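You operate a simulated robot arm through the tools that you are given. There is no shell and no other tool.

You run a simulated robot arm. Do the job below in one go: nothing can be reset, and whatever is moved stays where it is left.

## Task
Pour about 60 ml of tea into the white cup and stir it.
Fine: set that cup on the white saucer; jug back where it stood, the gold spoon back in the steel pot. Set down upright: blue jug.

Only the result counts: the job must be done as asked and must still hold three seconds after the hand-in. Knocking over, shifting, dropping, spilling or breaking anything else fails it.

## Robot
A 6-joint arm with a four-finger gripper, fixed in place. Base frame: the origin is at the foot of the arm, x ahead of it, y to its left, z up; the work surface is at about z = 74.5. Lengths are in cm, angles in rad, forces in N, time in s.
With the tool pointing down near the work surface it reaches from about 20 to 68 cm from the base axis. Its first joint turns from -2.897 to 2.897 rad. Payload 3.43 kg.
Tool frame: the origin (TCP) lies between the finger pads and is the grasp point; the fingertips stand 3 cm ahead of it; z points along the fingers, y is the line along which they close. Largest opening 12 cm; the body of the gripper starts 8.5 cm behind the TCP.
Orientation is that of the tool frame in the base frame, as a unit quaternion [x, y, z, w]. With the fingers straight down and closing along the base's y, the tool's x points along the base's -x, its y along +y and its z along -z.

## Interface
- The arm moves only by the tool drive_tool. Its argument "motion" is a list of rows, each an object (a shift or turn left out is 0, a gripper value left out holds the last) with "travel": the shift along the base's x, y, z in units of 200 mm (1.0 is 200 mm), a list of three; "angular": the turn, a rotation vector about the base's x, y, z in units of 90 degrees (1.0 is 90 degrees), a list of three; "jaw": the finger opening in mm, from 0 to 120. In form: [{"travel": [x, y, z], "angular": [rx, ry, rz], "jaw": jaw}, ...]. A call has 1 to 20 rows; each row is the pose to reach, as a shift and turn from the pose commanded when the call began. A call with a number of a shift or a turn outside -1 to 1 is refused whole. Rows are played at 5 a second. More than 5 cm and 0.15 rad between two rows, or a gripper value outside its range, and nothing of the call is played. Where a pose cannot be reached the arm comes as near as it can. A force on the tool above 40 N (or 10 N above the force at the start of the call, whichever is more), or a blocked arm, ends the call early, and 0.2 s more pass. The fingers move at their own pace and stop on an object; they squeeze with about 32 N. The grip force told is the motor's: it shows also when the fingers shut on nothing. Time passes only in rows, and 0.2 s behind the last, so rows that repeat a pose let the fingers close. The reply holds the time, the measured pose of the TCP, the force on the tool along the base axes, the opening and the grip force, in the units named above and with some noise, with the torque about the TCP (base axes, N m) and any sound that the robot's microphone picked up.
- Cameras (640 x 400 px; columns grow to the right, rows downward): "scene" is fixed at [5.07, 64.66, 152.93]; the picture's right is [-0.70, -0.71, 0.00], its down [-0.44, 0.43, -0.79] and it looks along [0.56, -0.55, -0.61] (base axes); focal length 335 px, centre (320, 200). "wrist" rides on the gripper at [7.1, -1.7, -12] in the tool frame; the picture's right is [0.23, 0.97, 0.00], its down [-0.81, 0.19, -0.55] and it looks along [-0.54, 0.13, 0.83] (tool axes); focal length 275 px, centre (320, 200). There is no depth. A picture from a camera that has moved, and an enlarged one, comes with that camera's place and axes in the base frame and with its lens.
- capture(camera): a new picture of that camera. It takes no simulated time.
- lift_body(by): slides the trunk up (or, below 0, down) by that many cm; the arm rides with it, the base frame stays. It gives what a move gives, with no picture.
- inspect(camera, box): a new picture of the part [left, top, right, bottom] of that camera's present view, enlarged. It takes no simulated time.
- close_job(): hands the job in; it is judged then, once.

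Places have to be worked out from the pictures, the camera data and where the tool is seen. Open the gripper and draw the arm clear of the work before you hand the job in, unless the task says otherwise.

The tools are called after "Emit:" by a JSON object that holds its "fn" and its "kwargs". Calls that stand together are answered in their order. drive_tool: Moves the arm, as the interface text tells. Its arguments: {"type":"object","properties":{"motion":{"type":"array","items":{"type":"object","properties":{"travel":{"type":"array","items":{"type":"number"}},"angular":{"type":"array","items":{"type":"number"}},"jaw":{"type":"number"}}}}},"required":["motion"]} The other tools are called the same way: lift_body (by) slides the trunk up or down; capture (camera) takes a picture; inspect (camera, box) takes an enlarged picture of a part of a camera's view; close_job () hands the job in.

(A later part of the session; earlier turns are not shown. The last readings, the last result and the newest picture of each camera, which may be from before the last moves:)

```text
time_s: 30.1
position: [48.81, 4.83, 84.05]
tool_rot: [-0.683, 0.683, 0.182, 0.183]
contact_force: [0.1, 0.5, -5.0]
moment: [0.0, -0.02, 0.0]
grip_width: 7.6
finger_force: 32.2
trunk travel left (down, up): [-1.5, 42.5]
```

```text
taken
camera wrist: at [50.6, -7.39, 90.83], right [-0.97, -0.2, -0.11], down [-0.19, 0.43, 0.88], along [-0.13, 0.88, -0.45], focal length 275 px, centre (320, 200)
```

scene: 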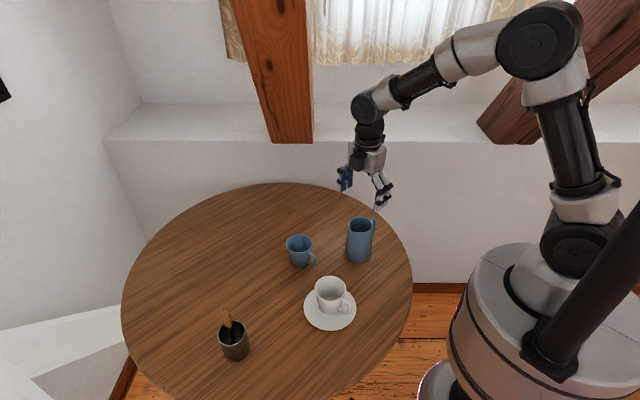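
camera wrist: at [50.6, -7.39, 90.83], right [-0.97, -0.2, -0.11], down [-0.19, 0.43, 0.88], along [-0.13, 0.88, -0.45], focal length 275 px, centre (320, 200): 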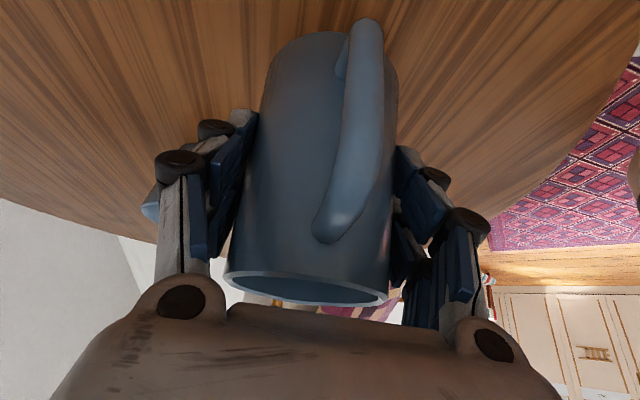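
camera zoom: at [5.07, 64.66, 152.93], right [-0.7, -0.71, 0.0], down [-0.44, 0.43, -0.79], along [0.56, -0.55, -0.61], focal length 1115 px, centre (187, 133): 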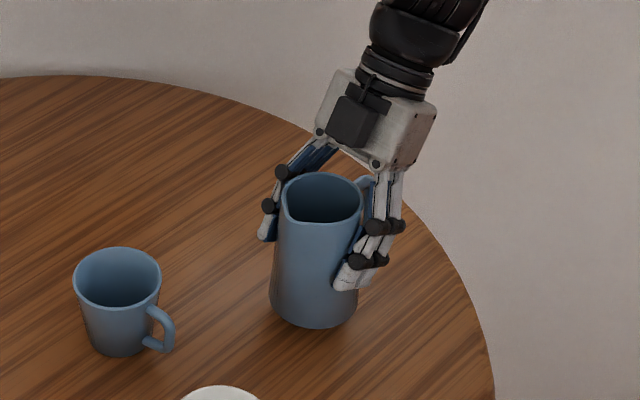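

Jug is up 2 cm with no slip; load ≈5 N. I raise it to z≈92 and carry it slowly toward the cup's −y side.

Emit:
{"fn": "drive_tool", "kwargs": {"motion": [{"travel": [0, 0, 0.05], "jaw": 40}, {"travel": [0, 0, 0.12]}, {"travel": [0, 0, 0.2]}, {"travel": [0, 0, 0.28]}, {"travel": [-0.02, 0.02, 0.35]}, {"travel": [-0.06, 0.06, 0.39]}, {"travel": [-0.12, 0.12, 0.4]}, {"travel": [-0.18, 0.19, 0.4]}, {"travel": [-0.24, 0.26, 0.4]}, {"travel": [-0.3, 0.33, 0.4]}, {"travel": [-0.345, 0.385, 0.4]}, {"travel": [-0.365, 0.405, 0.4]}, {"travel": [-0.37, 0.41, 0.4]}, {"travel": [-0.37, 0.41, 0.4]}, {"travel": [-0.37, 0.41, 0.4]}]}}

Emit:
{"fn": "capture", "kwargs": {"camera": "wrist"}}

Emit:
{"fn": "capture", "kwargs": {"camera": "scene"}}

```text
time_s: 33.3
position: [41.31, 13.07, 91.91]
tool_rot: [0.683, -0.683, -0.183, -0.183]
contact_force: [-0.3, -0.3, -3.9]
moment: [-0.01, -0.01, -0.01]
grip_width: 7.62
finger_force: 32.0
trunk travel left (down, up): [-1.5, 42.5]
```

```text
taken
camera wrist: at [43.07, 0.78, 98.67], right [-0.97, -0.2, -0.11], down [-0.19, 0.43, 0.88], along [-0.13, 0.88, -0.45], focal length 275 px, centre (320, 200)
```

wrist: 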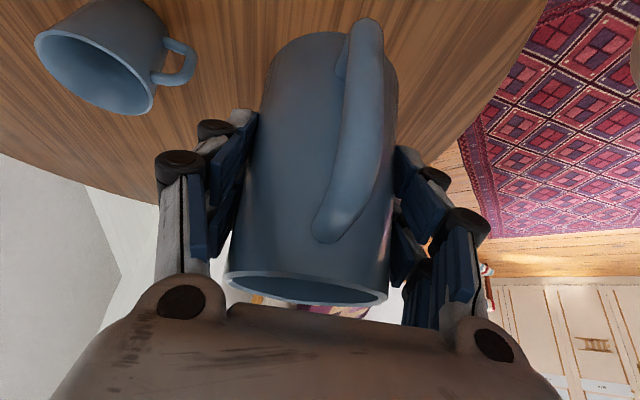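

```text
taken
```

scene: 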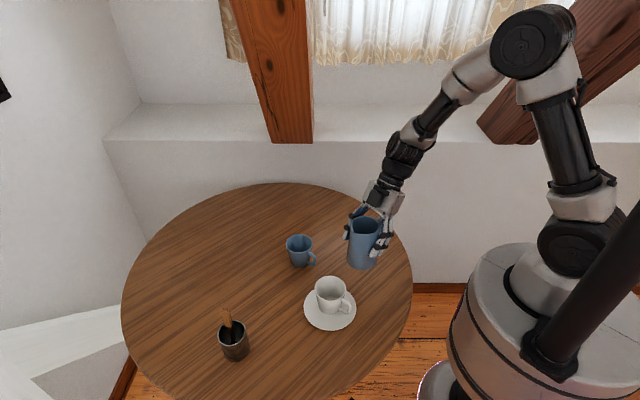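

Everything is steady. I tilt the jug by 25° here (well short of the estimated ~48° pour angle) and look into it.

Emit:
{"fn": "drive_tool", "kwargs": {"motion": [{"travel": [0, 0, 0], "angular": [-0.03, 0, 0], "jaw": 40}, {"travel": [0, 0, 0], "angular": [-0.07, 0, 0]}, {"travel": [0, 0, 0], "angular": [-0.11, 0, 0]}, {"travel": [0, 0, 0], "angular": [-0.15, 0, 0]}, {"travel": [0, 0, 0], "angular": [-0.19, 0, 0]}, {"travel": [0, 0, 0], "angular": [-0.23, 0, 0]}, {"travel": [0, 0, 0], "angular": [-0.26, 0, 0]}, {"travel": [0, 0, 0], "angular": [-0.2778, 0, 0]}, {"travel": [0, 0, 0], "angular": [-0.2778, 0, 0]}]}}

Emit:
{"fn": "capture", "kwargs": {"camera": "wrist"}}

Emit:
{"fn": "inspect", "kwargs": {"camera": "scene", "box": [290, 150, 430, 340]}}

```text
time_s: 35.3
position: [41.35, 13.01, 91.87]
tool_rot: [0.706, -0.706, -0.031, -0.032]
contact_force: [0.0, 0.3, -4.2]
moment: [0.05, -0.01, -0.04]
grip_width: 7.6
finger_force: 31.4
trunk travel left (down, up): [-1.5, 42.5]
```

```text
taken
camera wrist: at [43.14, 4.85, 103.24], right [-0.97, -0.23, -0.02], down [-0.19, 0.76, 0.62], along [-0.13, 0.61, -0.78], focal length 275 px, centre (320, 200)
```

wrist: 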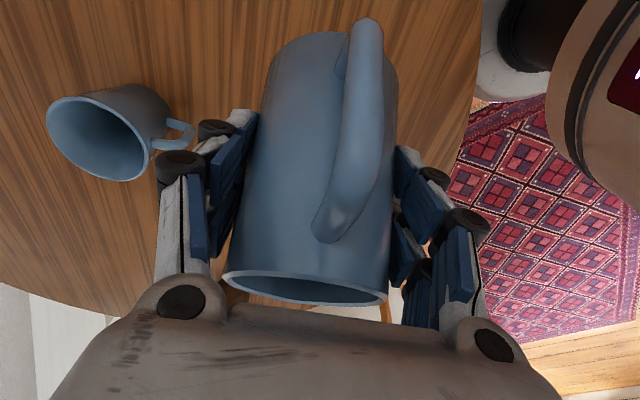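

```text
2.11 times, centred on (360, 245) of scene
camera zoom: at [5.07, 64.66, 152.93], right [-0.7, -0.71, 0.0], down [-0.44, 0.43, -0.79], along [0.56, -0.55, -0.61], focal length 704 px, centre (236, 105)
```

zoom: 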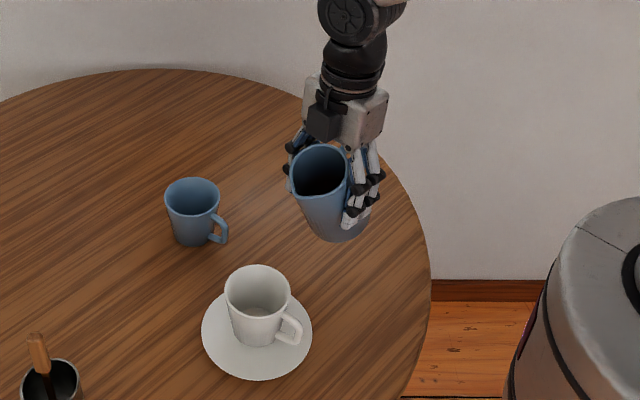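

The scene camera sees into both jug and cup. I zoom on the jug mouth to see the tea surface at this tilt.

Emit:
{"fn": "inspect", "kwargs": {"camera": "scene", "box": [335, 205, 395, 270]}}

Emit:
{"fn": "inspect", "kwargs": {"camera": "scene", "box": [300, 265, 365, 335]}}

```text
6.15 times, centred on (365, 238) of scene
camera zoom: at [5.07, 64.66, 152.93], right [-0.7, -0.71, 0.0], down [-0.44, 0.43, -0.79], along [0.56, -0.55, -0.61], focal length 2059 px, centre (43, -31)
```

zoom: 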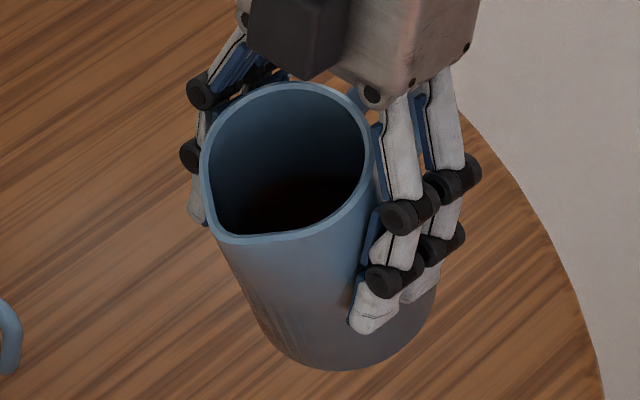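

```text
5.71 times, centred on (332, 300) of scene
camera zoom: at [5.07, 64.66, 152.93], right [-0.7, -0.71, 0.0], down [-0.44, 0.43, -0.79], along [0.56, -0.55, -0.61], focal length 1912 px, centre (249, -371)
```

zoom: 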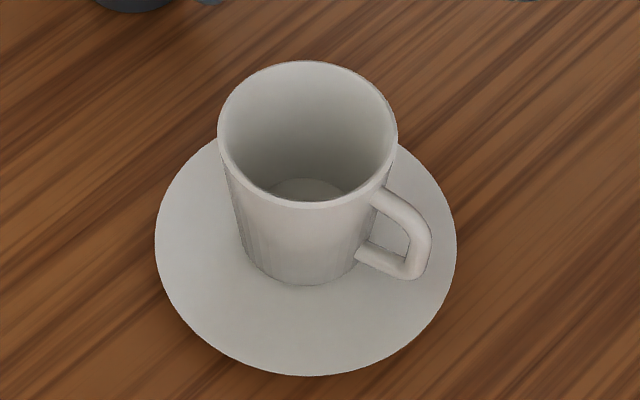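

The tea is still well below the lip at 25°. I now bring the spout over the cup's near half while tilting to 40°, with the lip about 4–5 cm above the rim.

Emit:
{"fn": "drive_tool", "kwargs": {"motion": [{"travel": [-0.002, 0.02, -0.015], "angular": [-0.02, 0, 0], "jaw": 40}, {"travel": [-0.005, 0.06, -0.05], "angular": [-0.05, 0, 0]}, {"travel": [-0.008, 0.1, -0.095], "angular": [-0.08, 0, 0]}, {"travel": [-0.012, 0.145, -0.14], "angular": [-0.11, 0, 0]}, {"travel": [-0.015, 0.19, -0.185], "angular": [-0.14, 0, 0]}, {"travel": [-0.0175, 0.225, -0.22], "angular": [-0.16, 0, 0]}, {"travel": [-0.0175, 0.2325, -0.235], "angular": [-0.1667, 0, 0]}, {"travel": [-0.0175, 0.2325, -0.235], "angular": [-0.1667, 0, 0]}]}}

Emit:
{"fn": "inspect", "kwargs": {"camera": "scene", "box": [300, 205, 395, 335]}}

Emit:
{"fn": "capture", "kwargs": {"camera": "wrist"}}

```text
time_s: 37.1
position: [41.22, 17.62, 87.23]
tool_rot: [-0.704, 0.704, -0.062, -0.061]
contact_force: [-0.1, -1.3, -4.6]
moment: [0.07, 0.04, 0.02]
grip_width: 7.6
finger_force: 31.8
trunk travel left (down, up): [-1.5, 42.5]
```

```text
3.08 times, centred on (348, 270) of scene
camera zoom: at [5.07, 64.66, 152.93], right [-0.7, -0.71, 0.0], down [-0.44, 0.43, -0.79], along [0.56, -0.55, -0.61], focal length 1029 px, centre (235, -15)
```

zoom: 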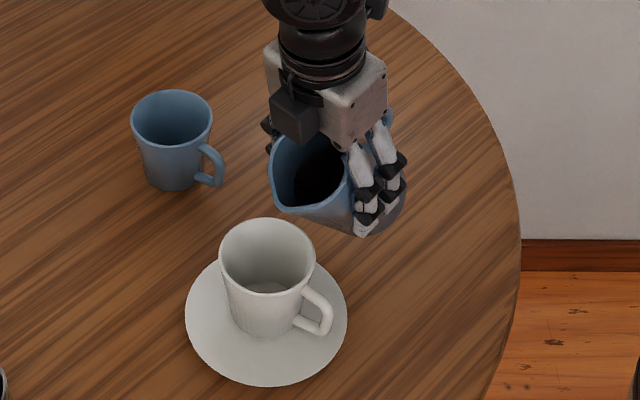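

```text
taken
camera wrist: at [42.93, 12.72, 100.27], right [-0.97, -0.23, 0.04], down [-0.19, 0.89, 0.4], along [-0.13, 0.38, -0.91], focal length 275 px, centre (320, 200)
```

wrist: 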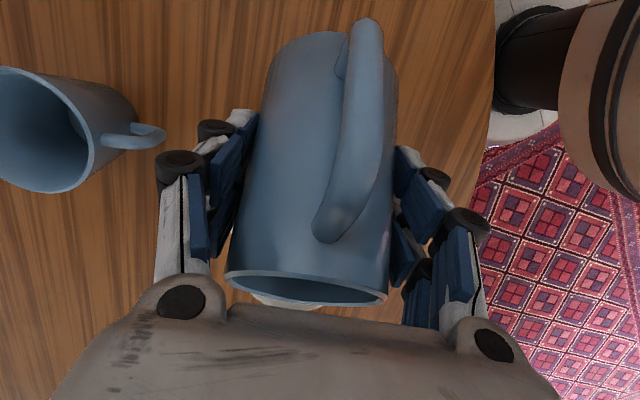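

Lip tip is at about (41.2, 24.3, 87.9), over the cup's near half. From here I can tilt purely about the TCP; I go to 45° and check whether the tea has reached the lip.

Emit:
{"fn": "drive_tool", "kwargs": {"motion": [{"travel": [-0.005, 0, 0.003], "angular": [-0.015, 0, 0], "jaw": 40}, {"travel": [-0.01, 0, 0.003], "angular": [-0.03, 0, 0]}, {"travel": [-0.01, 0, 0.003], "angular": [-0.045, 0, 0]}, {"travel": [-0.01, 0, 0.003], "angular": [-0.0556, 0, 0]}, {"travel": [-0.01, 0, 0.003], "angular": [-0.0556, 0, 0]}, {"travel": [-0.01, 0, 0.003], "angular": [-0.0556, 0, 0]}]}}

Emit:
{"fn": "inspect", "kwargs": {"camera": "scene", "box": [310, 220, 380, 320]}}

```text
time_s: 38.5
position: [40.84, 17.63, 87.28]
tool_rot: [0.702, -0.701, 0.092, 0.092]
contact_force: [0.6, -0.6, -4.7]
moment: [0.11, -0.01, -0.01]
grip_width: 7.58
finger_force: 31.7
trunk travel left (down, up): [-1.5, 42.5]
```

```text
4.00 times, centred on (345, 270) of scene
camera zoom: at [5.07, 64.66, 152.93], right [-0.7, -0.71, 0.0], down [-0.44, 0.43, -0.79], along [0.56, -0.55, -0.61], focal length 1338 px, centre (220, -80)
```

zoom: 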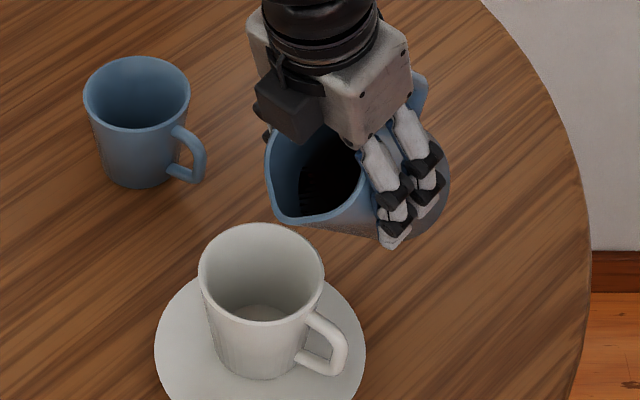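

At 45° there's still ~1.5 cm of dry wall before the lip. I tilt to 49°.

Emit:
{"fn": "drive_tool", "kwargs": {"motion": [{"travel": [0, 0, 0], "angular": [-0.012, 0, 0], "jaw": 40}, {"travel": [0, 0, 0], "angular": [-0.024, 0, 0]}, {"travel": [0, 0, 0], "angular": [-0.036, 0, 0]}, {"travel": [0, 0, 0], "angular": [-0.0444, 0, 0]}, {"travel": [0, 0, 0], "angular": [-0.0444, 0, 0]}, {"travel": [0, 0, 0], "angular": [-0.0444, 0, 0]}]}}

Emit:
{"fn": "inspect", "kwargs": {"camera": "scene", "box": [310, 220, 380, 320]}}

```text
time_s: 39.9
position: [40.84, 17.7, 87.33]
tool_rot: [-0.697, 0.698, -0.117, -0.117]
contact_force: [0.4, -0.1, -4.6]
moment: [0.09, 0.0, 0.03]
grip_width: 7.59
finger_force: 31.1
trunk travel left (down, up): [-1.5, 42.5]
```

```text
4.00 times, centred on (345, 270) of scene
camera zoom: at [5.07, 64.66, 152.93], right [-0.7, -0.71, 0.0], down [-0.44, 0.43, -0.79], along [0.56, -0.55, -0.61], focal length 1338 px, centre (220, -80)
```

zoom: 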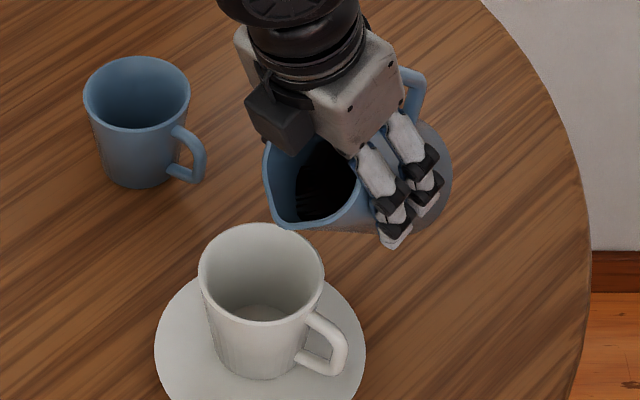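

I zoom tightly on the lip to see how close the tea is.

Emit:
{"fn": "inspect", "kwargs": {"camera": "scene", "box": [318, 240, 368, 285]}}

```text
8.89 times, centred on (343, 262) of scene
camera zoom: at [5.07, 64.66, 152.93], right [-0.7, -0.71, 0.0], down [-0.44, 0.43, -0.79], along [0.56, -0.55, -0.61], focal length 2974 px, centre (116, -356)
```

zoom: 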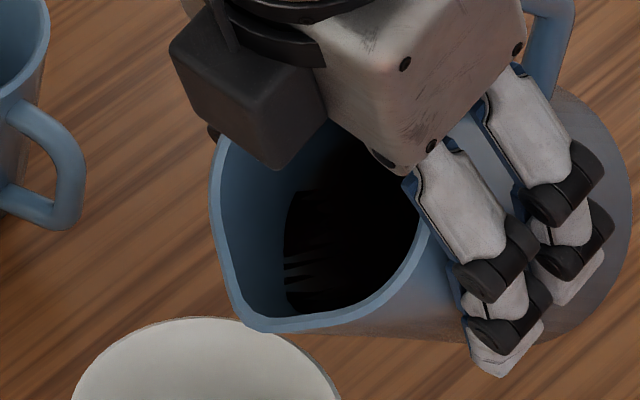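

The tea edge is still ~1 cm below the lip. I tilt to 53° and check again.

Emit:
{"fn": "drive_tool", "kwargs": {"motion": [{"travel": [0, 0, 0], "angular": [-0.012, 0, 0], "jaw": 40}, {"travel": [0, 0, 0], "angular": [-0.024, 0, 0]}, {"travel": [0, 0, 0], "angular": [-0.036, 0, 0]}, {"travel": [0, 0, 0], "angular": [-0.0444, 0, 0]}, {"travel": [0, 0, 0], "angular": [-0.0444, 0, 0]}]}}

Emit:
{"fn": "inspect", "kwargs": {"camera": "scene", "box": [308, 240, 368, 300]}}

```text
time_s: 41.1
position: [40.99, 17.65, 87.27]
tool_rot: [0.693, -0.693, 0.141, 0.14]
contact_force: [0.0, 0.3, -5.1]
moment: [0.13, 0.02, 0.0]
grip_width: 7.6
finger_force: 31.8
trunk travel left (down, up): [-1.5, 42.5]
```

```text
6.67 times, centred on (338, 270) of scene
camera zoom: at [5.07, 64.66, 152.93], right [-0.7, -0.71, 0.0], down [-0.44, 0.43, -0.79], along [0.56, -0.55, -0.61], focal length 2230 px, centre (200, -267)
```

zoom: 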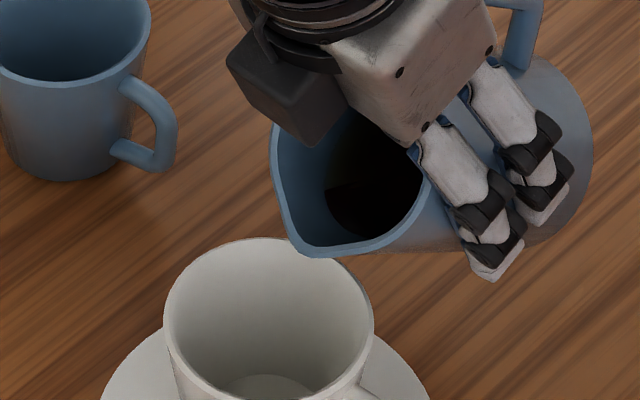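

The tea surface edge is clearer now, ~2 cm back from the lip. I keep tilting: 57°.

Emit:
{"fn": "drive_tool", "kwargs": {"motion": [{"travel": [0, 0, 0], "angular": [-0.012, 0, 0], "jaw": 40}, {"travel": [0, 0, 0], "angular": [-0.024, 0, 0]}, {"travel": [0, 0, 0], "angular": [-0.036, 0, 0]}, {"travel": [0, 0, 0], "angular": [-0.0444, 0, 0]}, {"travel": [0, 0, 0], "angular": [-0.0444, 0, 0]}]}}

Emit:
{"fn": "inspect", "kwargs": {"camera": "scene", "box": [308, 240, 368, 300]}}

```text
time_s: 42.3
position: [40.97, 17.67, 87.24]
tool_rot: [0.688, -0.687, 0.165, 0.164]
contact_force: [1.0, 0.4, -4.8]
moment: [0.11, -0.01, 0.03]
grip_width: 7.59
finger_force: 32.3
trunk travel left (down, up): [-1.5, 42.5]
```

```text
6.67 times, centred on (338, 270) of scene
camera zoom: at [5.07, 64.66, 152.93], right [-0.7, -0.71, 0.0], down [-0.44, 0.43, -0.79], along [0.56, -0.55, -0.61], focal length 2230 px, centre (200, -267)
```

zoom: 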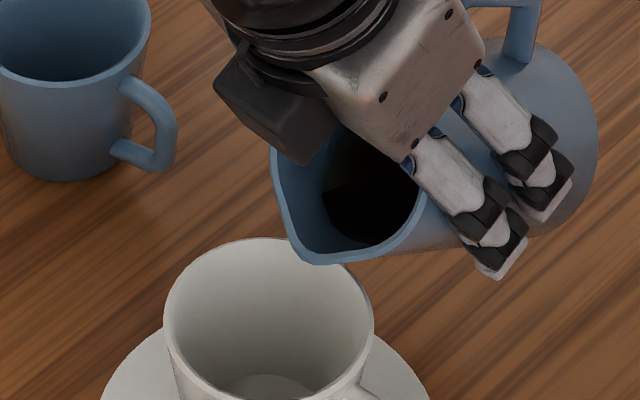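

Still ~1.3 cm short of the lip. I tilt on to 60.5°, in slow steps.

Emit:
{"fn": "drive_tool", "kwargs": {"motion": [{"travel": [0, 0, 0], "angular": [-0.01, 0, 0], "jaw": 40}, {"travel": [0, 0, 0], "angular": [-0.02, 0, 0]}, {"travel": [0, 0, 0], "angular": [-0.03, 0, 0]}, {"travel": [0, 0, 0], "angular": [-0.0389, 0, 0]}, {"travel": [0, 0, 0], "angular": [-0.0389, 0, 0]}]}}

Emit:
{"fn": "inspect", "kwargs": {"camera": "scene", "box": [308, 240, 368, 300]}}

```text
time_s: 43.5
position: [40.9, 17.68, 87.2]
tool_rot: [-0.682, 0.682, -0.186, -0.186]
contact_force: [-0.5, 0.2, -4.1]
moment: [0.11, -0.02, -0.02]
grip_width: 7.56
finger_force: 32.0
trunk travel left (down, up): [-1.5, 42.5]
```

```text
6.67 times, centred on (338, 270) of scene
camera zoom: at [5.07, 64.66, 152.93], right [-0.7, -0.71, 0.0], down [-0.44, 0.43, -0.79], along [0.56, -0.55, -0.61], focal length 2230 px, centre (200, -267)
```

zoom: 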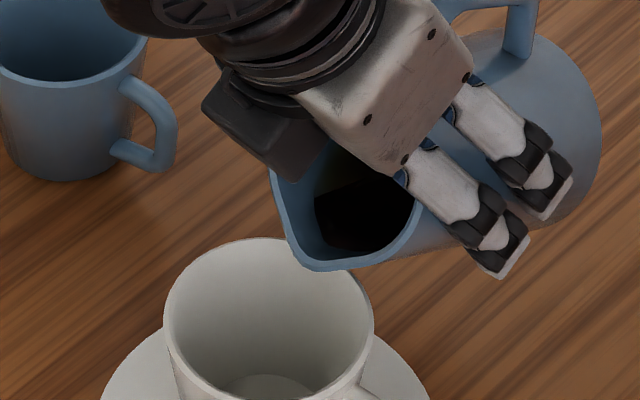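

The tea edge is now ~1 cm from the lip. Smaller steps: to 62.5°.

Emit:
{"fn": "drive_tool", "kwargs": {"motion": [{"travel": [0, 0, 0.005], "angular": [-0.008, 0, 0], "jaw": 40}, {"travel": [0, 0, 0.01], "angular": [-0.016, 0, 0]}, {"travel": [0, 0, 0.01], "angular": [-0.0222, 0, 0]}, {"travel": [0, 0, 0.01], "angular": [-0.0222, 0, 0]}, {"travel": [0, 0, 0.01], "angular": [-0.0222, 0, 0]}]}}

Emit:
{"fn": "inspect", "kwargs": {"camera": "scene", "box": [308, 240, 368, 300]}}

```text
time_s: 44.7
position: [40.83, 17.64, 87.39]
tool_rot: [0.679, -0.679, 0.197, 0.198]
contact_force: [0.5, -0.2, -4.1]
moment: [0.13, 0.02, 0.03]
grip_width: 7.56
finger_force: 32.1
trunk travel left (down, up): [-1.5, 42.5]
```

```text
6.67 times, centred on (338, 270) of scene
camera zoom: at [5.07, 64.66, 152.93], right [-0.7, -0.71, 0.0], down [-0.44, 0.43, -0.79], along [0.56, -0.55, -0.61], focal length 2230 px, centre (200, -267)
```

zoom: 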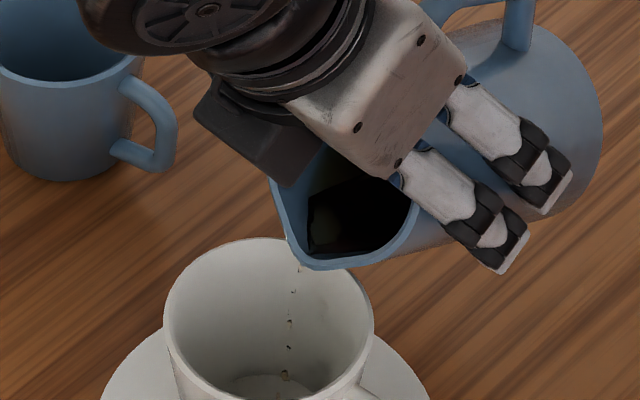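

Drips are falling from the lip cleanly into the cup: pouring starts at ~62.5°. By geometry each further degree gives ~11 ml, so I go to 64.5° and hold.

Emit:
{"fn": "drive_tool", "kwargs": {"motion": [{"travel": [0, 0, 0.003], "angular": [-0.008, 0, 0], "jaw": 40}, {"travel": [0, 0, 0.005], "angular": [-0.016, 0, 0]}, {"travel": [0, 0, 0.005], "angular": [-0.0222, 0, 0]}, {"travel": [0, 0, 0.005], "angular": [-0.0222, 0, 0]}, {"travel": [0, 0, 0.005], "angular": [-0.0222, 0, 0]}]}}

Emit:
{"fn": "inspect", "kwargs": {"camera": "scene", "box": [308, 240, 368, 300]}}

```text
time_s: 45.9
position: [40.99, 17.82, 87.47]
tool_rot: [0.675, -0.675, 0.211, 0.209]
contact_force: [0.7, 0.7, -5.3]
moment: [0.09, 0.04, -0.01]
grip_width: 7.56
finger_force: 31.8
trunk travel left (down, up): [-1.5, 42.5]
```

```text
6.67 times, centred on (338, 270) of scene
camera zoom: at [5.07, 64.66, 152.93], right [-0.7, -0.71, 0.0], down [-0.44, 0.43, -0.79], along [0.56, -0.55, -0.61], focal length 2230 px, centre (200, -267)
```

zoom: 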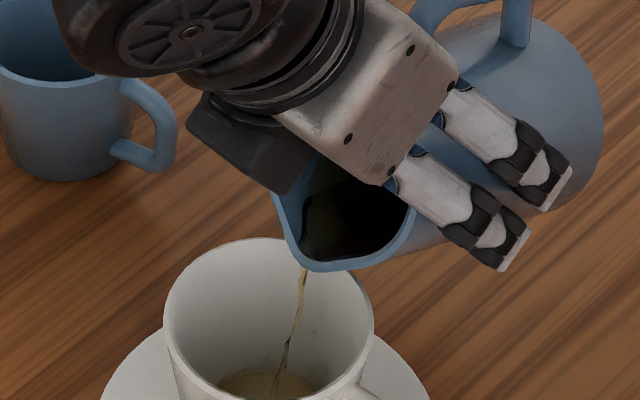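

A thin stream is landing inside the cup. I hold this tilt and check the level.

Emit:
{"fn": "drive_tool", "kwargs": {"motion": [{"travel": [0, 0, 0], "jaw": 40}, {"travel": [0, 0, 0]}, {"travel": [0, 0, 0]}, {"travel": [0, 0, 0]}]}}

Emit:
{"fn": "inspect", "kwargs": {"camera": "scene", "box": [300, 250, 368, 318]}}

```text
time_s: 46.9
position: [40.95, 17.75, 87.57]
tool_rot: [0.675, -0.675, 0.21, 0.21]
contact_force: [-0.1, -0.4, -5.2]
moment: [0.12, -0.03, 0.0]
grip_width: 7.58
finger_force: 32.3
trunk travel left (down, up): [-1.5, 42.5]
```

```text
5.88 times, centred on (334, 284) of scene
camera zoom: at [5.07, 64.66, 152.93], right [-0.7, -0.71, 0.0], down [-0.44, 0.43, -0.79], along [0.56, -0.55, -0.61], focal length 1968 px, centre (238, -294)
```

zoom: 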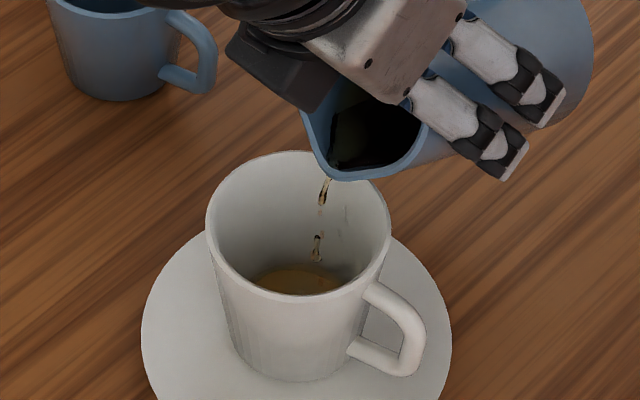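

The flow at 64.5° has nearly ceased with a shallow pool (~10–20 ml) in the cup. I tilt 2° more and hold.

Emit:
{"fn": "drive_tool", "kwargs": {"motion": [{"travel": [0, 0, 0.0], "angular": [-0.008, 0, 0], "jaw": 40}, {"travel": [0, 0, 0.002], "angular": [-0.016, 0, 0]}, {"travel": [0, 0, 0.004], "angular": [-0.0222, 0, 0]}, {"travel": [0, 0, 0.004], "angular": [-0.0222, 0, 0]}, {"travel": [0, 0, 0.004], "angular": [-0.0222, 0, 0]}, {"travel": [0, 0, 0.004], "angular": [-0.0222, 0, 0]}, {"travel": [0, 0, 0.004], "angular": [-0.0222, 0, 0]}, {"travel": [0, 0, 0.004], "angular": [-0.0222, 0, 0]}]}}

Emit:
{"fn": "inspect", "kwargs": {"camera": "scene", "box": [300, 250, 368, 318]}}

```text
time_s: 48.7
position: [40.97, 17.64, 87.63]
tool_rot: [-0.671, 0.672, -0.221, -0.222]
contact_force: [0.2, -0.7, -5.2]
moment: [0.13, 0.01, 0.0]
grip_width: 7.57
finger_force: 32.0
trunk travel left (down, up): [-1.5, 42.5]
```

```text
5.88 times, centred on (334, 284) of scene
camera zoom: at [5.07, 64.66, 152.93], right [-0.7, -0.71, 0.0], down [-0.44, 0.43, -0.79], along [0.56, -0.55, -0.61], focal length 1968 px, centre (238, -294)
```

zoom: 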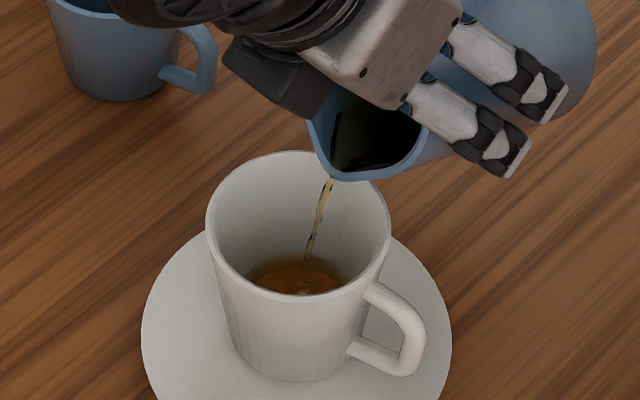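

The pool deepens (~25 ml by the level) and the stream continues neatly. I hold until it thins.

Emit:
{"fn": "drive_tool", "kwargs": {"motion": [{"travel": [0, 0, 0], "jaw": 40}, {"travel": [0, 0, 0]}, {"travel": [0, 0, 0]}, {"travel": [0, 0, 0]}, {"travel": [0, 0, 0]}]}}

Emit:
{"fn": "inspect", "kwargs": {"camera": "scene", "box": [300, 250, 368, 318]}}

```text
time_s: 49.9
position: [40.94, 17.74, 87.65]
tool_rot: [0.672, -0.671, 0.221, 0.221]
contact_force: [-1.2, 0.2, -4.6]
moment: [0.12, -0.06, 0.02]
grip_width: 7.6
finger_force: 32.1
trunk travel left (down, up): [-1.5, 42.5]
```

```text
5.88 times, centred on (334, 284) of scene
camera zoom: at [5.07, 64.66, 152.93], right [-0.7, -0.71, 0.0], down [-0.44, 0.43, -0.79], along [0.56, -0.55, -0.61], focal length 1968 px, centre (238, -294)
```

zoom: 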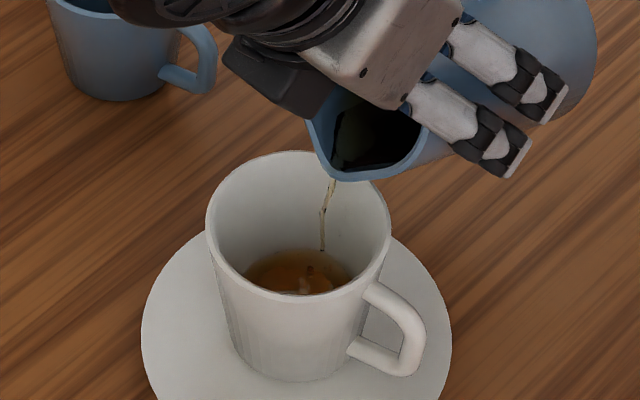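

Level reads ~35 ml now with the stream down to a trickle. Another 1.5° and hold.

Emit:
{"fn": "drive_tool", "kwargs": {"motion": [{"travel": [0, 0, 0.0], "angular": [-0.008, 0, 0], "jaw": 40}, {"travel": [0, 0, 0.002], "angular": [-0.0167, 0, 0]}, {"travel": [0, 0, 0.003], "angular": [-0.0167, 0, 0]}, {"travel": [0, 0, 0.003], "angular": [-0.0167, 0, 0]}, {"travel": [0, 0, 0.003], "angular": [-0.0167, 0, 0]}, {"travel": [0, 0, 0.003], "angular": [-0.0167, 0, 0]}]}}

Emit:
{"fn": "inspect", "kwargs": {"camera": "scene", "box": [300, 250, 368, 318]}}

```text
time_s: 51.3
position: [40.91, 17.59, 87.7]
tool_rot: [-0.669, 0.669, -0.23, -0.229]
contact_force: [0.1, -0.7, -5.5]
moment: [0.11, -0.03, -0.06]
grip_width: 7.59
finger_force: 31.6
trunk travel left (down, up): [-1.5, 42.5]
```

```text
5.88 times, centred on (334, 284) of scene
camera zoom: at [5.07, 64.66, 152.93], right [-0.7, -0.71, 0.0], down [-0.44, 0.43, -0.79], along [0.56, -0.55, -0.61], focal length 1968 px, centre (238, -294)
```

zoom: 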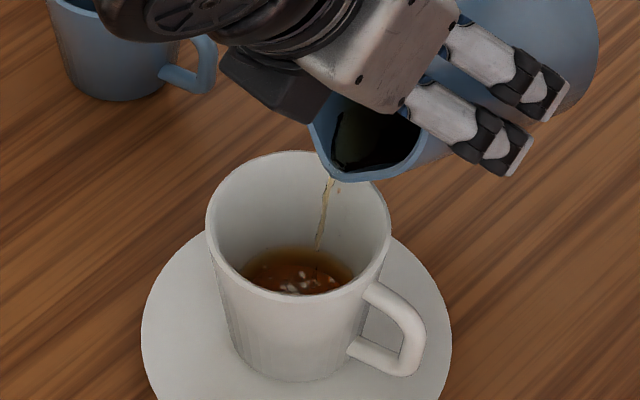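

Still trickling; I hold another second and re-read the level.

Emit:
{"fn": "drive_tool", "kwargs": {"motion": [{"travel": [0, 0, 0], "jaw": 40}, {"travel": [0, 0, 0]}, {"travel": [0, 0, 0]}, {"travel": [0, 0, 0]}, {"travel": [0, 0, 0]}]}}

Emit:
{"fn": "inspect", "kwargs": {"camera": "scene", "box": [300, 250, 368, 318]}}

```text
time_s: 52.5
position: [40.95, 17.66, 87.71]
tool_rot: [-0.668, 0.669, -0.23, -0.23]
contact_force: [0.5, 0.3, -3.9]
moment: [0.11, 0.0, 0.01]
grip_width: 7.59
finger_force: 31.8
trunk travel left (down, up): [-1.5, 42.5]
```

```text
5.88 times, centred on (334, 284) of scene
camera zoom: at [5.07, 64.66, 152.93], right [-0.7, -0.71, 0.0], down [-0.44, 0.43, -0.79], along [0.56, -0.55, -0.61], focal length 1968 px, centre (238, -294)
```

zoom: 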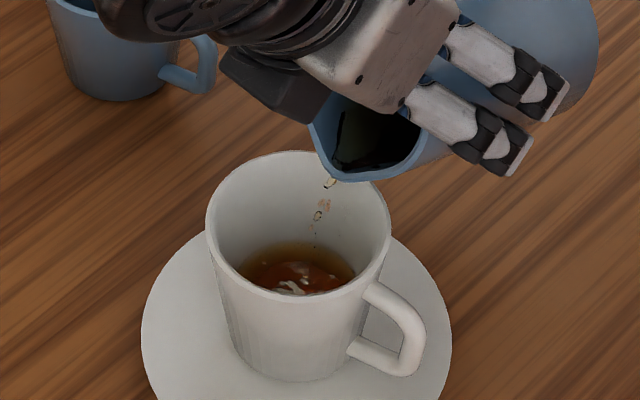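

Flow is down to drops at 67.6°. I zoom in to read the tea line more precisely.

Emit:
{"fn": "inspect", "kwargs": {"camera": "scene", "box": [318, 272, 346, 304]}}

```text
12.50 times, centred on (332, 288) of scene
camera zoom: at [5.07, 64.66, 152.93], right [-0.7, -0.71, 0.0], down [-0.44, 0.43, -0.79], along [0.56, -0.55, -0.61], focal length 4182 px, centre (170, -900)
```

zoom: 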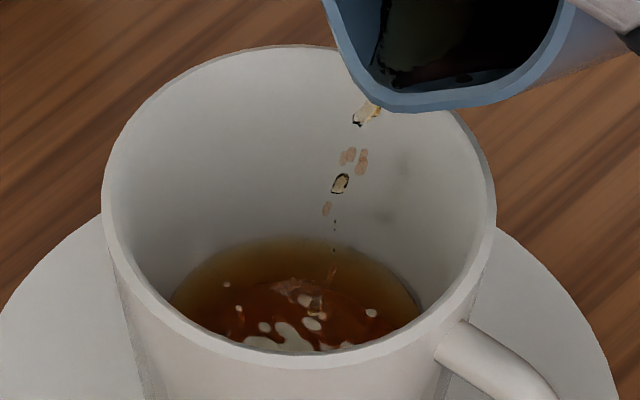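

The tea line reads h≈2.0 cm, surface radius ≈2.9 cm, i.e. about 50 ml (geometric estimate from tilt says ~55). I add a touch: +0.7°, hold, then re-read.

Emit:
{"fn": "drive_tool", "kwargs": {"motion": [{"travel": [0, 0, 0.0], "angular": [-0.004, 0, 0], "jaw": 40}, {"travel": [0, 0, 0.001], "angular": [-0.0078, 0, 0]}, {"travel": [0, 0, 0.001], "angular": [-0.0078, 0, 0]}, {"travel": [0, 0, 0.001], "angular": [-0.0078, 0, 0]}, {"travel": [0, 0, 0.001], "angular": [-0.0078, 0, 0]}, {"travel": [0, 0, 0.001], "angular": [-0.0078, 0, 0]}, {"travel": [0, 0, 0.001], "angular": [-0.0078, 0, 0]}]}}

Emit:
{"fn": "inspect", "kwargs": {"camera": "scene", "box": [318, 272, 346, 304]}}

```text
time_s: 54.1
position: [40.79, 17.68, 87.72]
tool_rot: [-0.667, 0.667, -0.234, -0.235]
contact_force: [0.2, -0.7, -5.4]
moment: [0.08, -0.03, 0.01]
grip_width: 7.55
finger_force: 32.0
trunk travel left (down, up): [-1.5, 42.5]
```

```text
12.50 times, centred on (332, 288) of scene
camera zoom: at [5.07, 64.66, 152.93], right [-0.7, -0.71, 0.0], down [-0.44, 0.43, -0.79], along [0.56, -0.55, -0.61], focal length 4182 px, centre (170, -900)
```

zoom: 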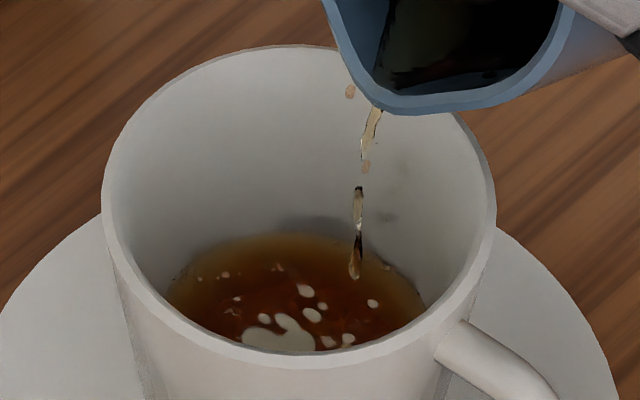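

Level rose slightly (~54 ml), still trickling. I hold a bit longer.

Emit:
{"fn": "drive_tool", "kwargs": {"motion": [{"travel": [0, 0, 0], "jaw": 40}, {"travel": [0, 0, 0]}, {"travel": [0, 0, 0]}, {"travel": [0, 0, 0]}, {"travel": [0, 0, 0]}]}}

Emit:
{"fn": "inspect", "kwargs": {"camera": "scene", "box": [318, 272, 346, 304]}}

```text
time_s: 55.3
position: [40.77, 17.69, 87.87]
tool_rot: [-0.667, 0.667, -0.235, -0.235]
contact_force: [1.1, -0.8, -5.2]
moment: [0.11, 0.02, -0.01]
grip_width: 7.61
finger_force: 32.0
trunk travel left (down, up): [-1.5, 42.5]
```

```text
12.50 times, centred on (332, 288) of scene
camera zoom: at [5.07, 64.66, 152.93], right [-0.7, -0.71, 0.0], down [-0.44, 0.43, -0.79], along [0.56, -0.55, -0.61], focal length 4182 px, centre (170, -900)
```

zoom: 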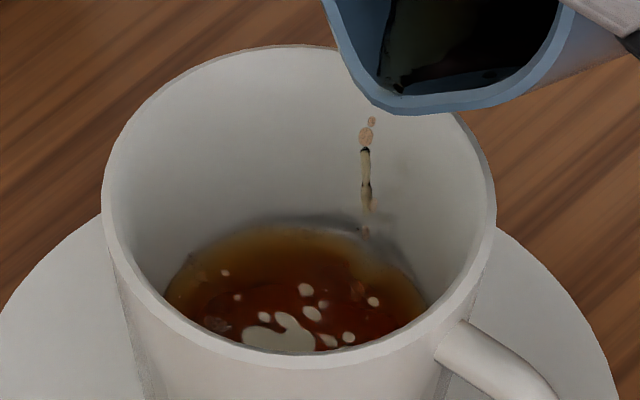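

The level now reads ~58 ml (h≈2.3 cm). That's close to target, so I tilt the jug back to 25° over the cup so any drips still fall inside.

Emit:
{"fn": "drive_tool", "kwargs": {"motion": [{"travel": [0, 0, 0], "angular": [0.04, 0, 0], "jaw": 40}, {"travel": [0, 0, 0], "angular": [0.09, 0, 0]}, {"travel": [0, 0, 0], "angular": [0.14, 0, 0]}, {"travel": [0, 0, 0], "angular": [0.19, 0, 0]}, {"travel": [0, 0, 0], "angular": [0.24, 0, 0]}, {"travel": [0, 0, 0], "angular": [0.29, 0, 0]}, {"travel": [0, 0, 0], "angular": [0.34, 0, 0]}, {"travel": [0, 0, 0], "angular": [0.39, 0, 0]}, {"travel": [0, 0, 0], "angular": [0.44, 0, 0]}, {"travel": [0, 0, 0], "angular": [0.47, 0, 0]}, {"travel": [0, 0, 0], "angular": [0.4856, 0, 0]}, {"travel": [0, 0, 0], "angular": [0.4856, 0, 0]}, {"travel": [0, 0, 0], "angular": [0.4856, 0, 0]}]}}

Emit:
{"fn": "inspect", "kwargs": {"camera": "scene", "box": [290, 200, 400, 340]}}

Emit:
{"fn": "inspect", "kwargs": {"camera": "scene", "box": [318, 272, 346, 304]}}

```text
time_s: 58.1
position: [41.04, 17.66, 87.67]
tool_rot: [-0.706, 0.706, 0.031, 0.031]
contact_force: [0.0, 0.2, -4.1]
moment: [0.03, -0.01, 0.0]
grip_width: 7.56
finger_force: 31.8
trunk travel left (down, up): [-1.5, 42.5]
```

```text
2.86 times, centred on (345, 270) of scene
camera zoom: at [5.07, 64.66, 152.93], right [-0.7, -0.71, 0.0], down [-0.44, 0.43, -0.79], along [0.56, -0.55, -0.61], focal length 956 px, centre (249, 0)
```

zoom: 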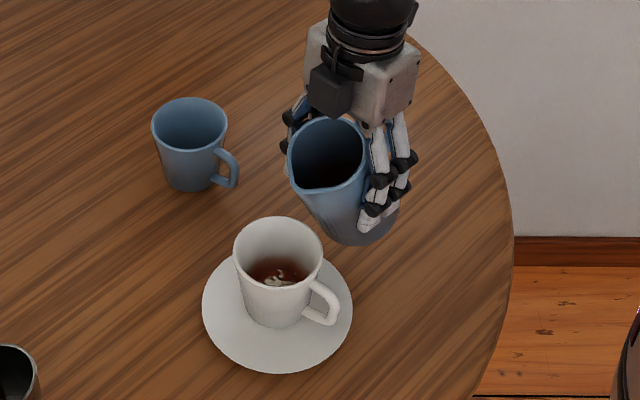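

```text
12.50 times, centred on (332, 288) of scene
camera zoom: at [5.07, 64.66, 152.93], right [-0.7, -0.71, 0.0], down [-0.44, 0.43, -0.79], along [0.56, -0.55, -0.61], focal length 4182 px, centre (170, -900)
```

zoom: 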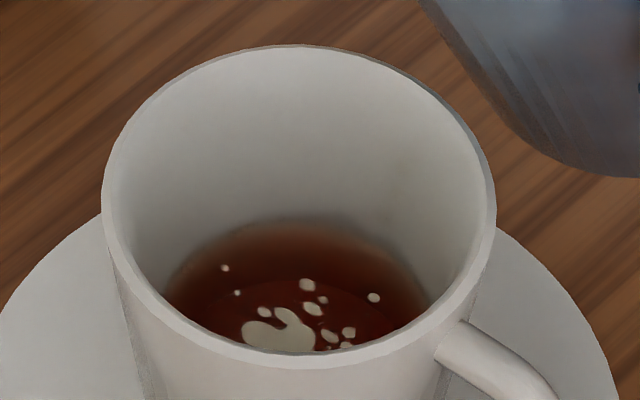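

Cup tea line settled around h≈2.4 cm (~60 ml). I draw the jug back off the cup and return it to upright.

Emit:
{"fn": "drive_tool", "kwargs": {"motion": [{"travel": [0, -0.02, 0.04], "angular": [0.02, 0, 0], "jaw": 40}, {"travel": [0, -0.06, 0.09], "angular": [0.06, 0, 0]}, {"travel": [0, -0.11, 0.14], "angular": [0.1, 0, 0]}, {"travel": [0, -0.16, 0.19], "angular": [0.14, 0, 0]}, {"travel": [0, -0.2, 0.22], "angular": [0.18, 0, 0]}, {"travel": [0, -0.23, 0.22], "angular": [0.22, 0, 0]}, {"travel": [0, -0.2325, 0.22], "angular": [0.26, 0, 0]}, {"travel": [0, -0.2325, 0.22], "angular": [0.2778, 0, 0]}, {"travel": [0, -0.2325, 0.22], "angular": [0.2778, 0, 0]}]}}

Emit:
{"fn": "capture", "kwargs": {"camera": "scene"}}

```text
time_s: 60.1
position: [40.86, 12.91, 92.25]
tool_rot: [0.683, -0.683, -0.183, -0.183]
contact_force: [-1.3, 0.2, -3.4]
moment: [-0.01, 0.02, 0.0]
grip_width: 7.58
finger_force: 31.9
trunk travel left (down, up): [-1.5, 42.5]
```

```text
taken
```

scene: 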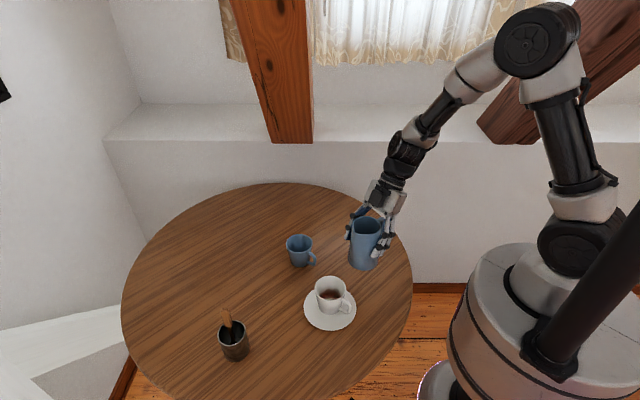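

Jug is upright and clear of the cup. I carry it back over its original spot and lower to ~1.2 cm above the table.

Emit:
{"fn": "drive_tool", "kwargs": {"motion": [{"travel": [0.03, -0.03, 0], "jaw": 40}, {"travel": [0.09, -0.09, 0]}, {"travel": [0.16, -0.16, 0]}, {"travel": [0.23, -0.23, 0]}, {"travel": [0.3, -0.31, 0]}, {"travel": [0.36, -0.37, -0.01]}, {"travel": [0.39, -0.4, -0.04]}, {"travel": [0.3975, -0.41, -0.1]}, {"travel": [0.3975, -0.41, -0.18]}, {"travel": [0.3975, -0.41, -0.26]}, {"travel": [0.3975, -0.41, -0.34]}, {"travel": [0.3975, -0.41, -0.41]}, {"travel": [0.3975, -0.41, -0.45]}, {"travel": [0.3975, -0.41, -0.45]}, {"travel": [0.3975, -0.41, -0.45]}]}}

Emit:
{"fn": "inspect", "kwargs": {"camera": "scene", "box": [300, 160, 420, 280]}}

```text
time_s: 63.3
position: [48.75, 4.9, 83.28]
tool_rot: [0.683, -0.683, -0.183, -0.183]
contact_force: [0.1, -0.1, -4.8]
moment: [0.02, 0.0, 0.02]
grip_width: 7.57
finger_force: 31.9
trunk travel left (down, up): [-1.5, 42.5]
```

```text
3.33 times, centred on (360, 220) of scene
camera zoom: at [5.07, 64.66, 152.93], right [-0.7, -0.71, 0.0], down [-0.44, 0.43, -0.79], along [0.56, -0.55, -0.61], focal length 1115 px, centre (187, 133)
```

zoom: 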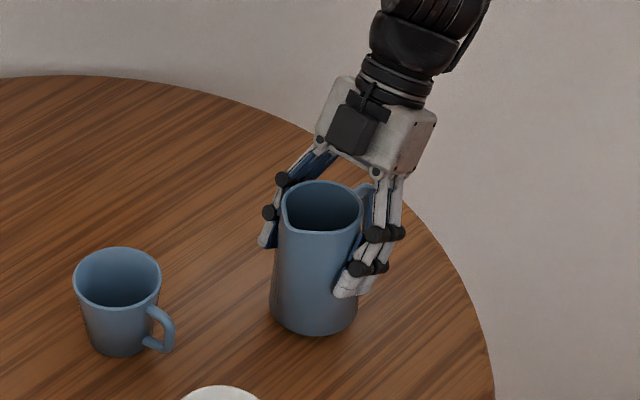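

Right above its spot. I lower the last centimetre in fine steps, watching the vertical force.

Emit:
{"fn": "drive_tool", "kwargs": {"motion": [{"travel": [0, 0, -0.015], "jaw": 40}, {"travel": [0, 0, -0.03]}, {"travel": [0, 0, -0.045]}, {"travel": [0, 0, -0.05]}, {"travel": [0, 0, -0.05]}]}}

```text
time_s: 64.5
position: [48.77, 4.78, 82.23]
tool_rot: [0.683, -0.683, -0.183, -0.183]
contact_force: [0.2, 0.8, -4.2]
moment: [-0.01, 0.04, -0.04]
grip_width: 7.6
finger_force: 31.8
trunk travel left (down, up): [-1.5, 42.5]
```

Still hanging free (−4.2 N). I lower another 0.2 cm to the original grasp height.

Emit:
{"fn": "drive_tool", "kwargs": {"motion": [{"travel": [0, 0, -0.005], "jaw": 40}, {"travel": [0, 0, -0.01]}, {"travel": [0, 0, -0.011]}, {"travel": [0, 0, -0.011]}]}}

```text
time_s: 65.5
position: [48.85, 4.86, 82.18]
tool_rot: [-0.682, 0.684, 0.182, 0.184]
contact_force: [-4.1, -3.1, 7.8]
moment: [0.22, -0.02, 0.02]
grip_width: 7.58
finger_force: 32.4
trunk travel left (down, up): [-1.5, 42.5]
```

The jug is seated on the table (+7.8 N). I open the fingers in place.

Emit:
{"fn": "drive_tool", "kwargs": {"motion": [{"travel": [0, 0, 0], "jaw": 77}, {"travel": [0, 0, 0], "jaw": 80}, {"travel": [0, 0, 0], "jaw": 88}, {"travel": [0, 0, 0], "jaw": 98}, {"travel": [0, 0, 0], "jaw": 110}, {"travel": [0, 0, 0], "jaw": 110}]}}

Emit:
{"fn": "inspect", "kwargs": {"camera": "scene", "box": [300, 160, 420, 280]}}

Emit:
{"fn": "capture", "kwargs": {"camera": "wrist"}}

```text
time_s: 66.9
position: [48.91, 4.76, 81.99]
tool_rot: [0.683, -0.683, -0.182, -0.183]
contact_force: [0.7, -0.9, 0.4]
moment: [0.01, 0.02, -0.01]
grip_width: 10.99
finger_force: 0.0
trunk travel left (down, up): [-1.5, 42.5]
```

```text
3.33 times, centred on (360, 220) of scene
camera zoom: at [5.07, 64.66, 152.93], right [-0.7, -0.71, 0.0], down [-0.44, 0.43, -0.79], along [0.56, -0.55, -0.61], focal length 1115 px, centre (187, 133)
```

zoom: 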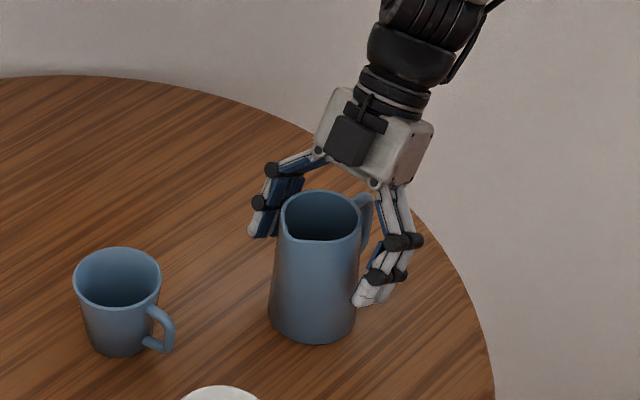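

```text
taken
camera wrist: at [50.59, -7.4, 88.8], right [-0.97, -0.2, -0.12], down [-0.19, 0.43, 0.88], along [-0.13, 0.88, -0.45], focal length 275 px, centre (320, 200)
```

wrist: 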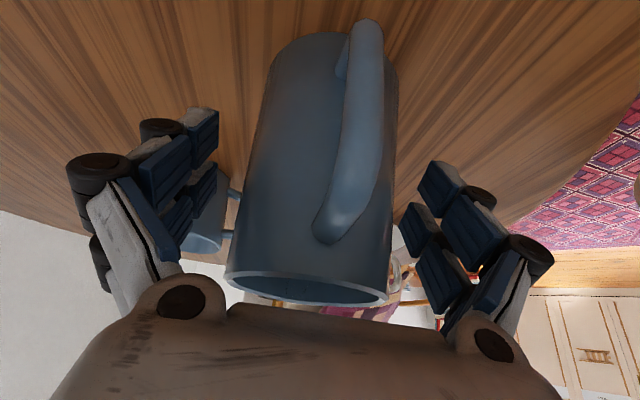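

The jug stands upright at its original place. I withdraw straight up.

Emit:
{"fn": "drive_tool", "kwargs": {"motion": [{"travel": [0, 0, 0.05], "jaw": 110}, {"travel": [0, 0, 0.13]}, {"travel": [0, 0, 0.23]}, {"travel": [0, 0, 0.35]}, {"travel": [0, 0, 0.48]}, {"travel": [0, 0, 0.62]}, {"travel": [0, 0, 0.75]}, {"travel": [0, 0, 0.85]}, {"travel": [0, 0, 0.9]}, {"travel": [0, 0, 0.9]}]}}

Emit:
{"fn": "capture", "kwargs": {"camera": "scene"}}

```text
time_s: 69.1
position: [48.77, 4.7, 100.1]
tool_rot: [0.683, -0.683, -0.182, -0.183]
contact_force: [-0.1, 0.4, 0.1]
moment: [0.02, -0.02, -0.02]
grip_width: 11.01
finger_force: 0.1
trunk travel left (down, up): [-1.5, 42.5]
```

```text
taken
```

scene: 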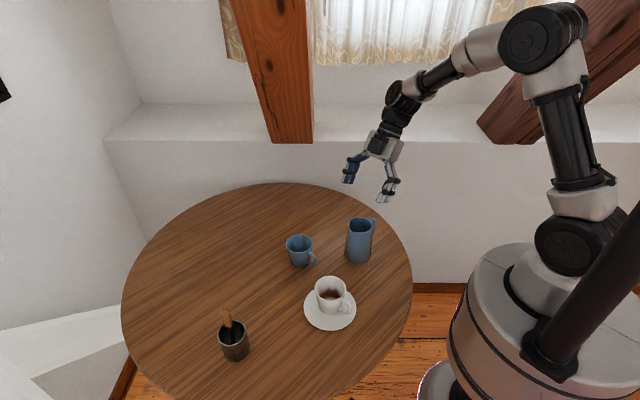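

All standing well. Now I turn the tool back to vertical and then back −90° about z while moving over toward the cup.

Emit:
{"fn": "drive_tool", "kwargs": {"motion": [{"travel": [0, 0, 0], "angular": [-0.08, 0, 0], "jaw": 110}, {"travel": [0, 0, 0], "angular": [-0.16, 0, 0]}, {"travel": [0, 0, 0], "angular": [-0.24, 0, 0]}, {"travel": [0, 0, 0], "angular": [-0.3333, 0, 0]}, {"travel": [0, 0, 0], "angular": [-0.3333, 0, 0]}]}}

Emit:
{"fn": "drive_tool", "kwargs": {"motion": [{"travel": [-0.02, 0.08, 0], "angular": [0, 0, -0.08], "jaw": 110}, {"travel": [-0.05, 0.16, 0], "angular": [0, 0, -0.165]}, {"travel": [-0.09, 0.25, 0], "angular": [0, 0, -0.25]}, {"travel": [-0.12, 0.34, 0], "angular": [0, 0, -0.335]}, {"travel": [-0.16, 0.43, 0], "angular": [0, 0, -0.42]}, {"travel": [-0.19, 0.52, 0], "angular": [0, 0, -0.505]}, {"travel": [-0.23, 0.61, 0], "angular": [0, 0, -0.59]}, {"travel": [-0.26, 0.7, 0], "angular": [0, 0, -0.675]}, {"travel": [-0.3, 0.79, 0], "angular": [0, 0, -0.76]}, {"travel": [-0.34, 0.88, -0.05], "angular": [0, 0, -0.845]}, {"travel": [-0.37, 0.95, -0.1], "angular": [0, 0, -0.925]}, {"travel": [-0.385, 1.0, -0.15], "angular": [0, 0, -1.0]}, {"travel": [-0.385, 1.0, -0.15], "angular": [0, 0, -1.0]}]}}

Emit:
{"fn": "capture", "kwargs": {"camera": "wrist"}}

```text
time_s: 70.3
position: [48.76, 4.8, 100.05]
tool_rot: [-0.707, 0.707, -0.002, 0.0]
contact_force: [-0.1, 0.2, 0.1]
moment: [-0.05, -0.01, 0.0]
grip_width: 11.03
finger_force: 0.0
trunk travel left (down, up): [-1.5, 42.5]
```

```text
time_s: 73.1
position: [41.27, 24.85, 96.76]
tool_rot: [0.001, 1.0, 0.0, 0.0]
contact_force: [0.6, 0.4, -0.3]
moment: [-0.03, 0.03, 0.01]
grip_width: 11.01
finger_force: 0.0
trunk travel left (down, up): [-1.5, 42.5]
```

```text
taken
camera wrist: at [34.1, 23.13, 108.77], right [-0.23, 0.97, 0.0], down [0.81, 0.19, 0.55], along [0.54, 0.13, -0.83], focal length 275 px, centre (320, 200)
```

wrist: 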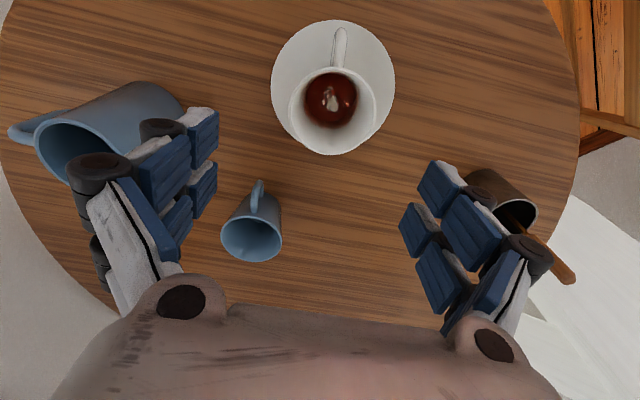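

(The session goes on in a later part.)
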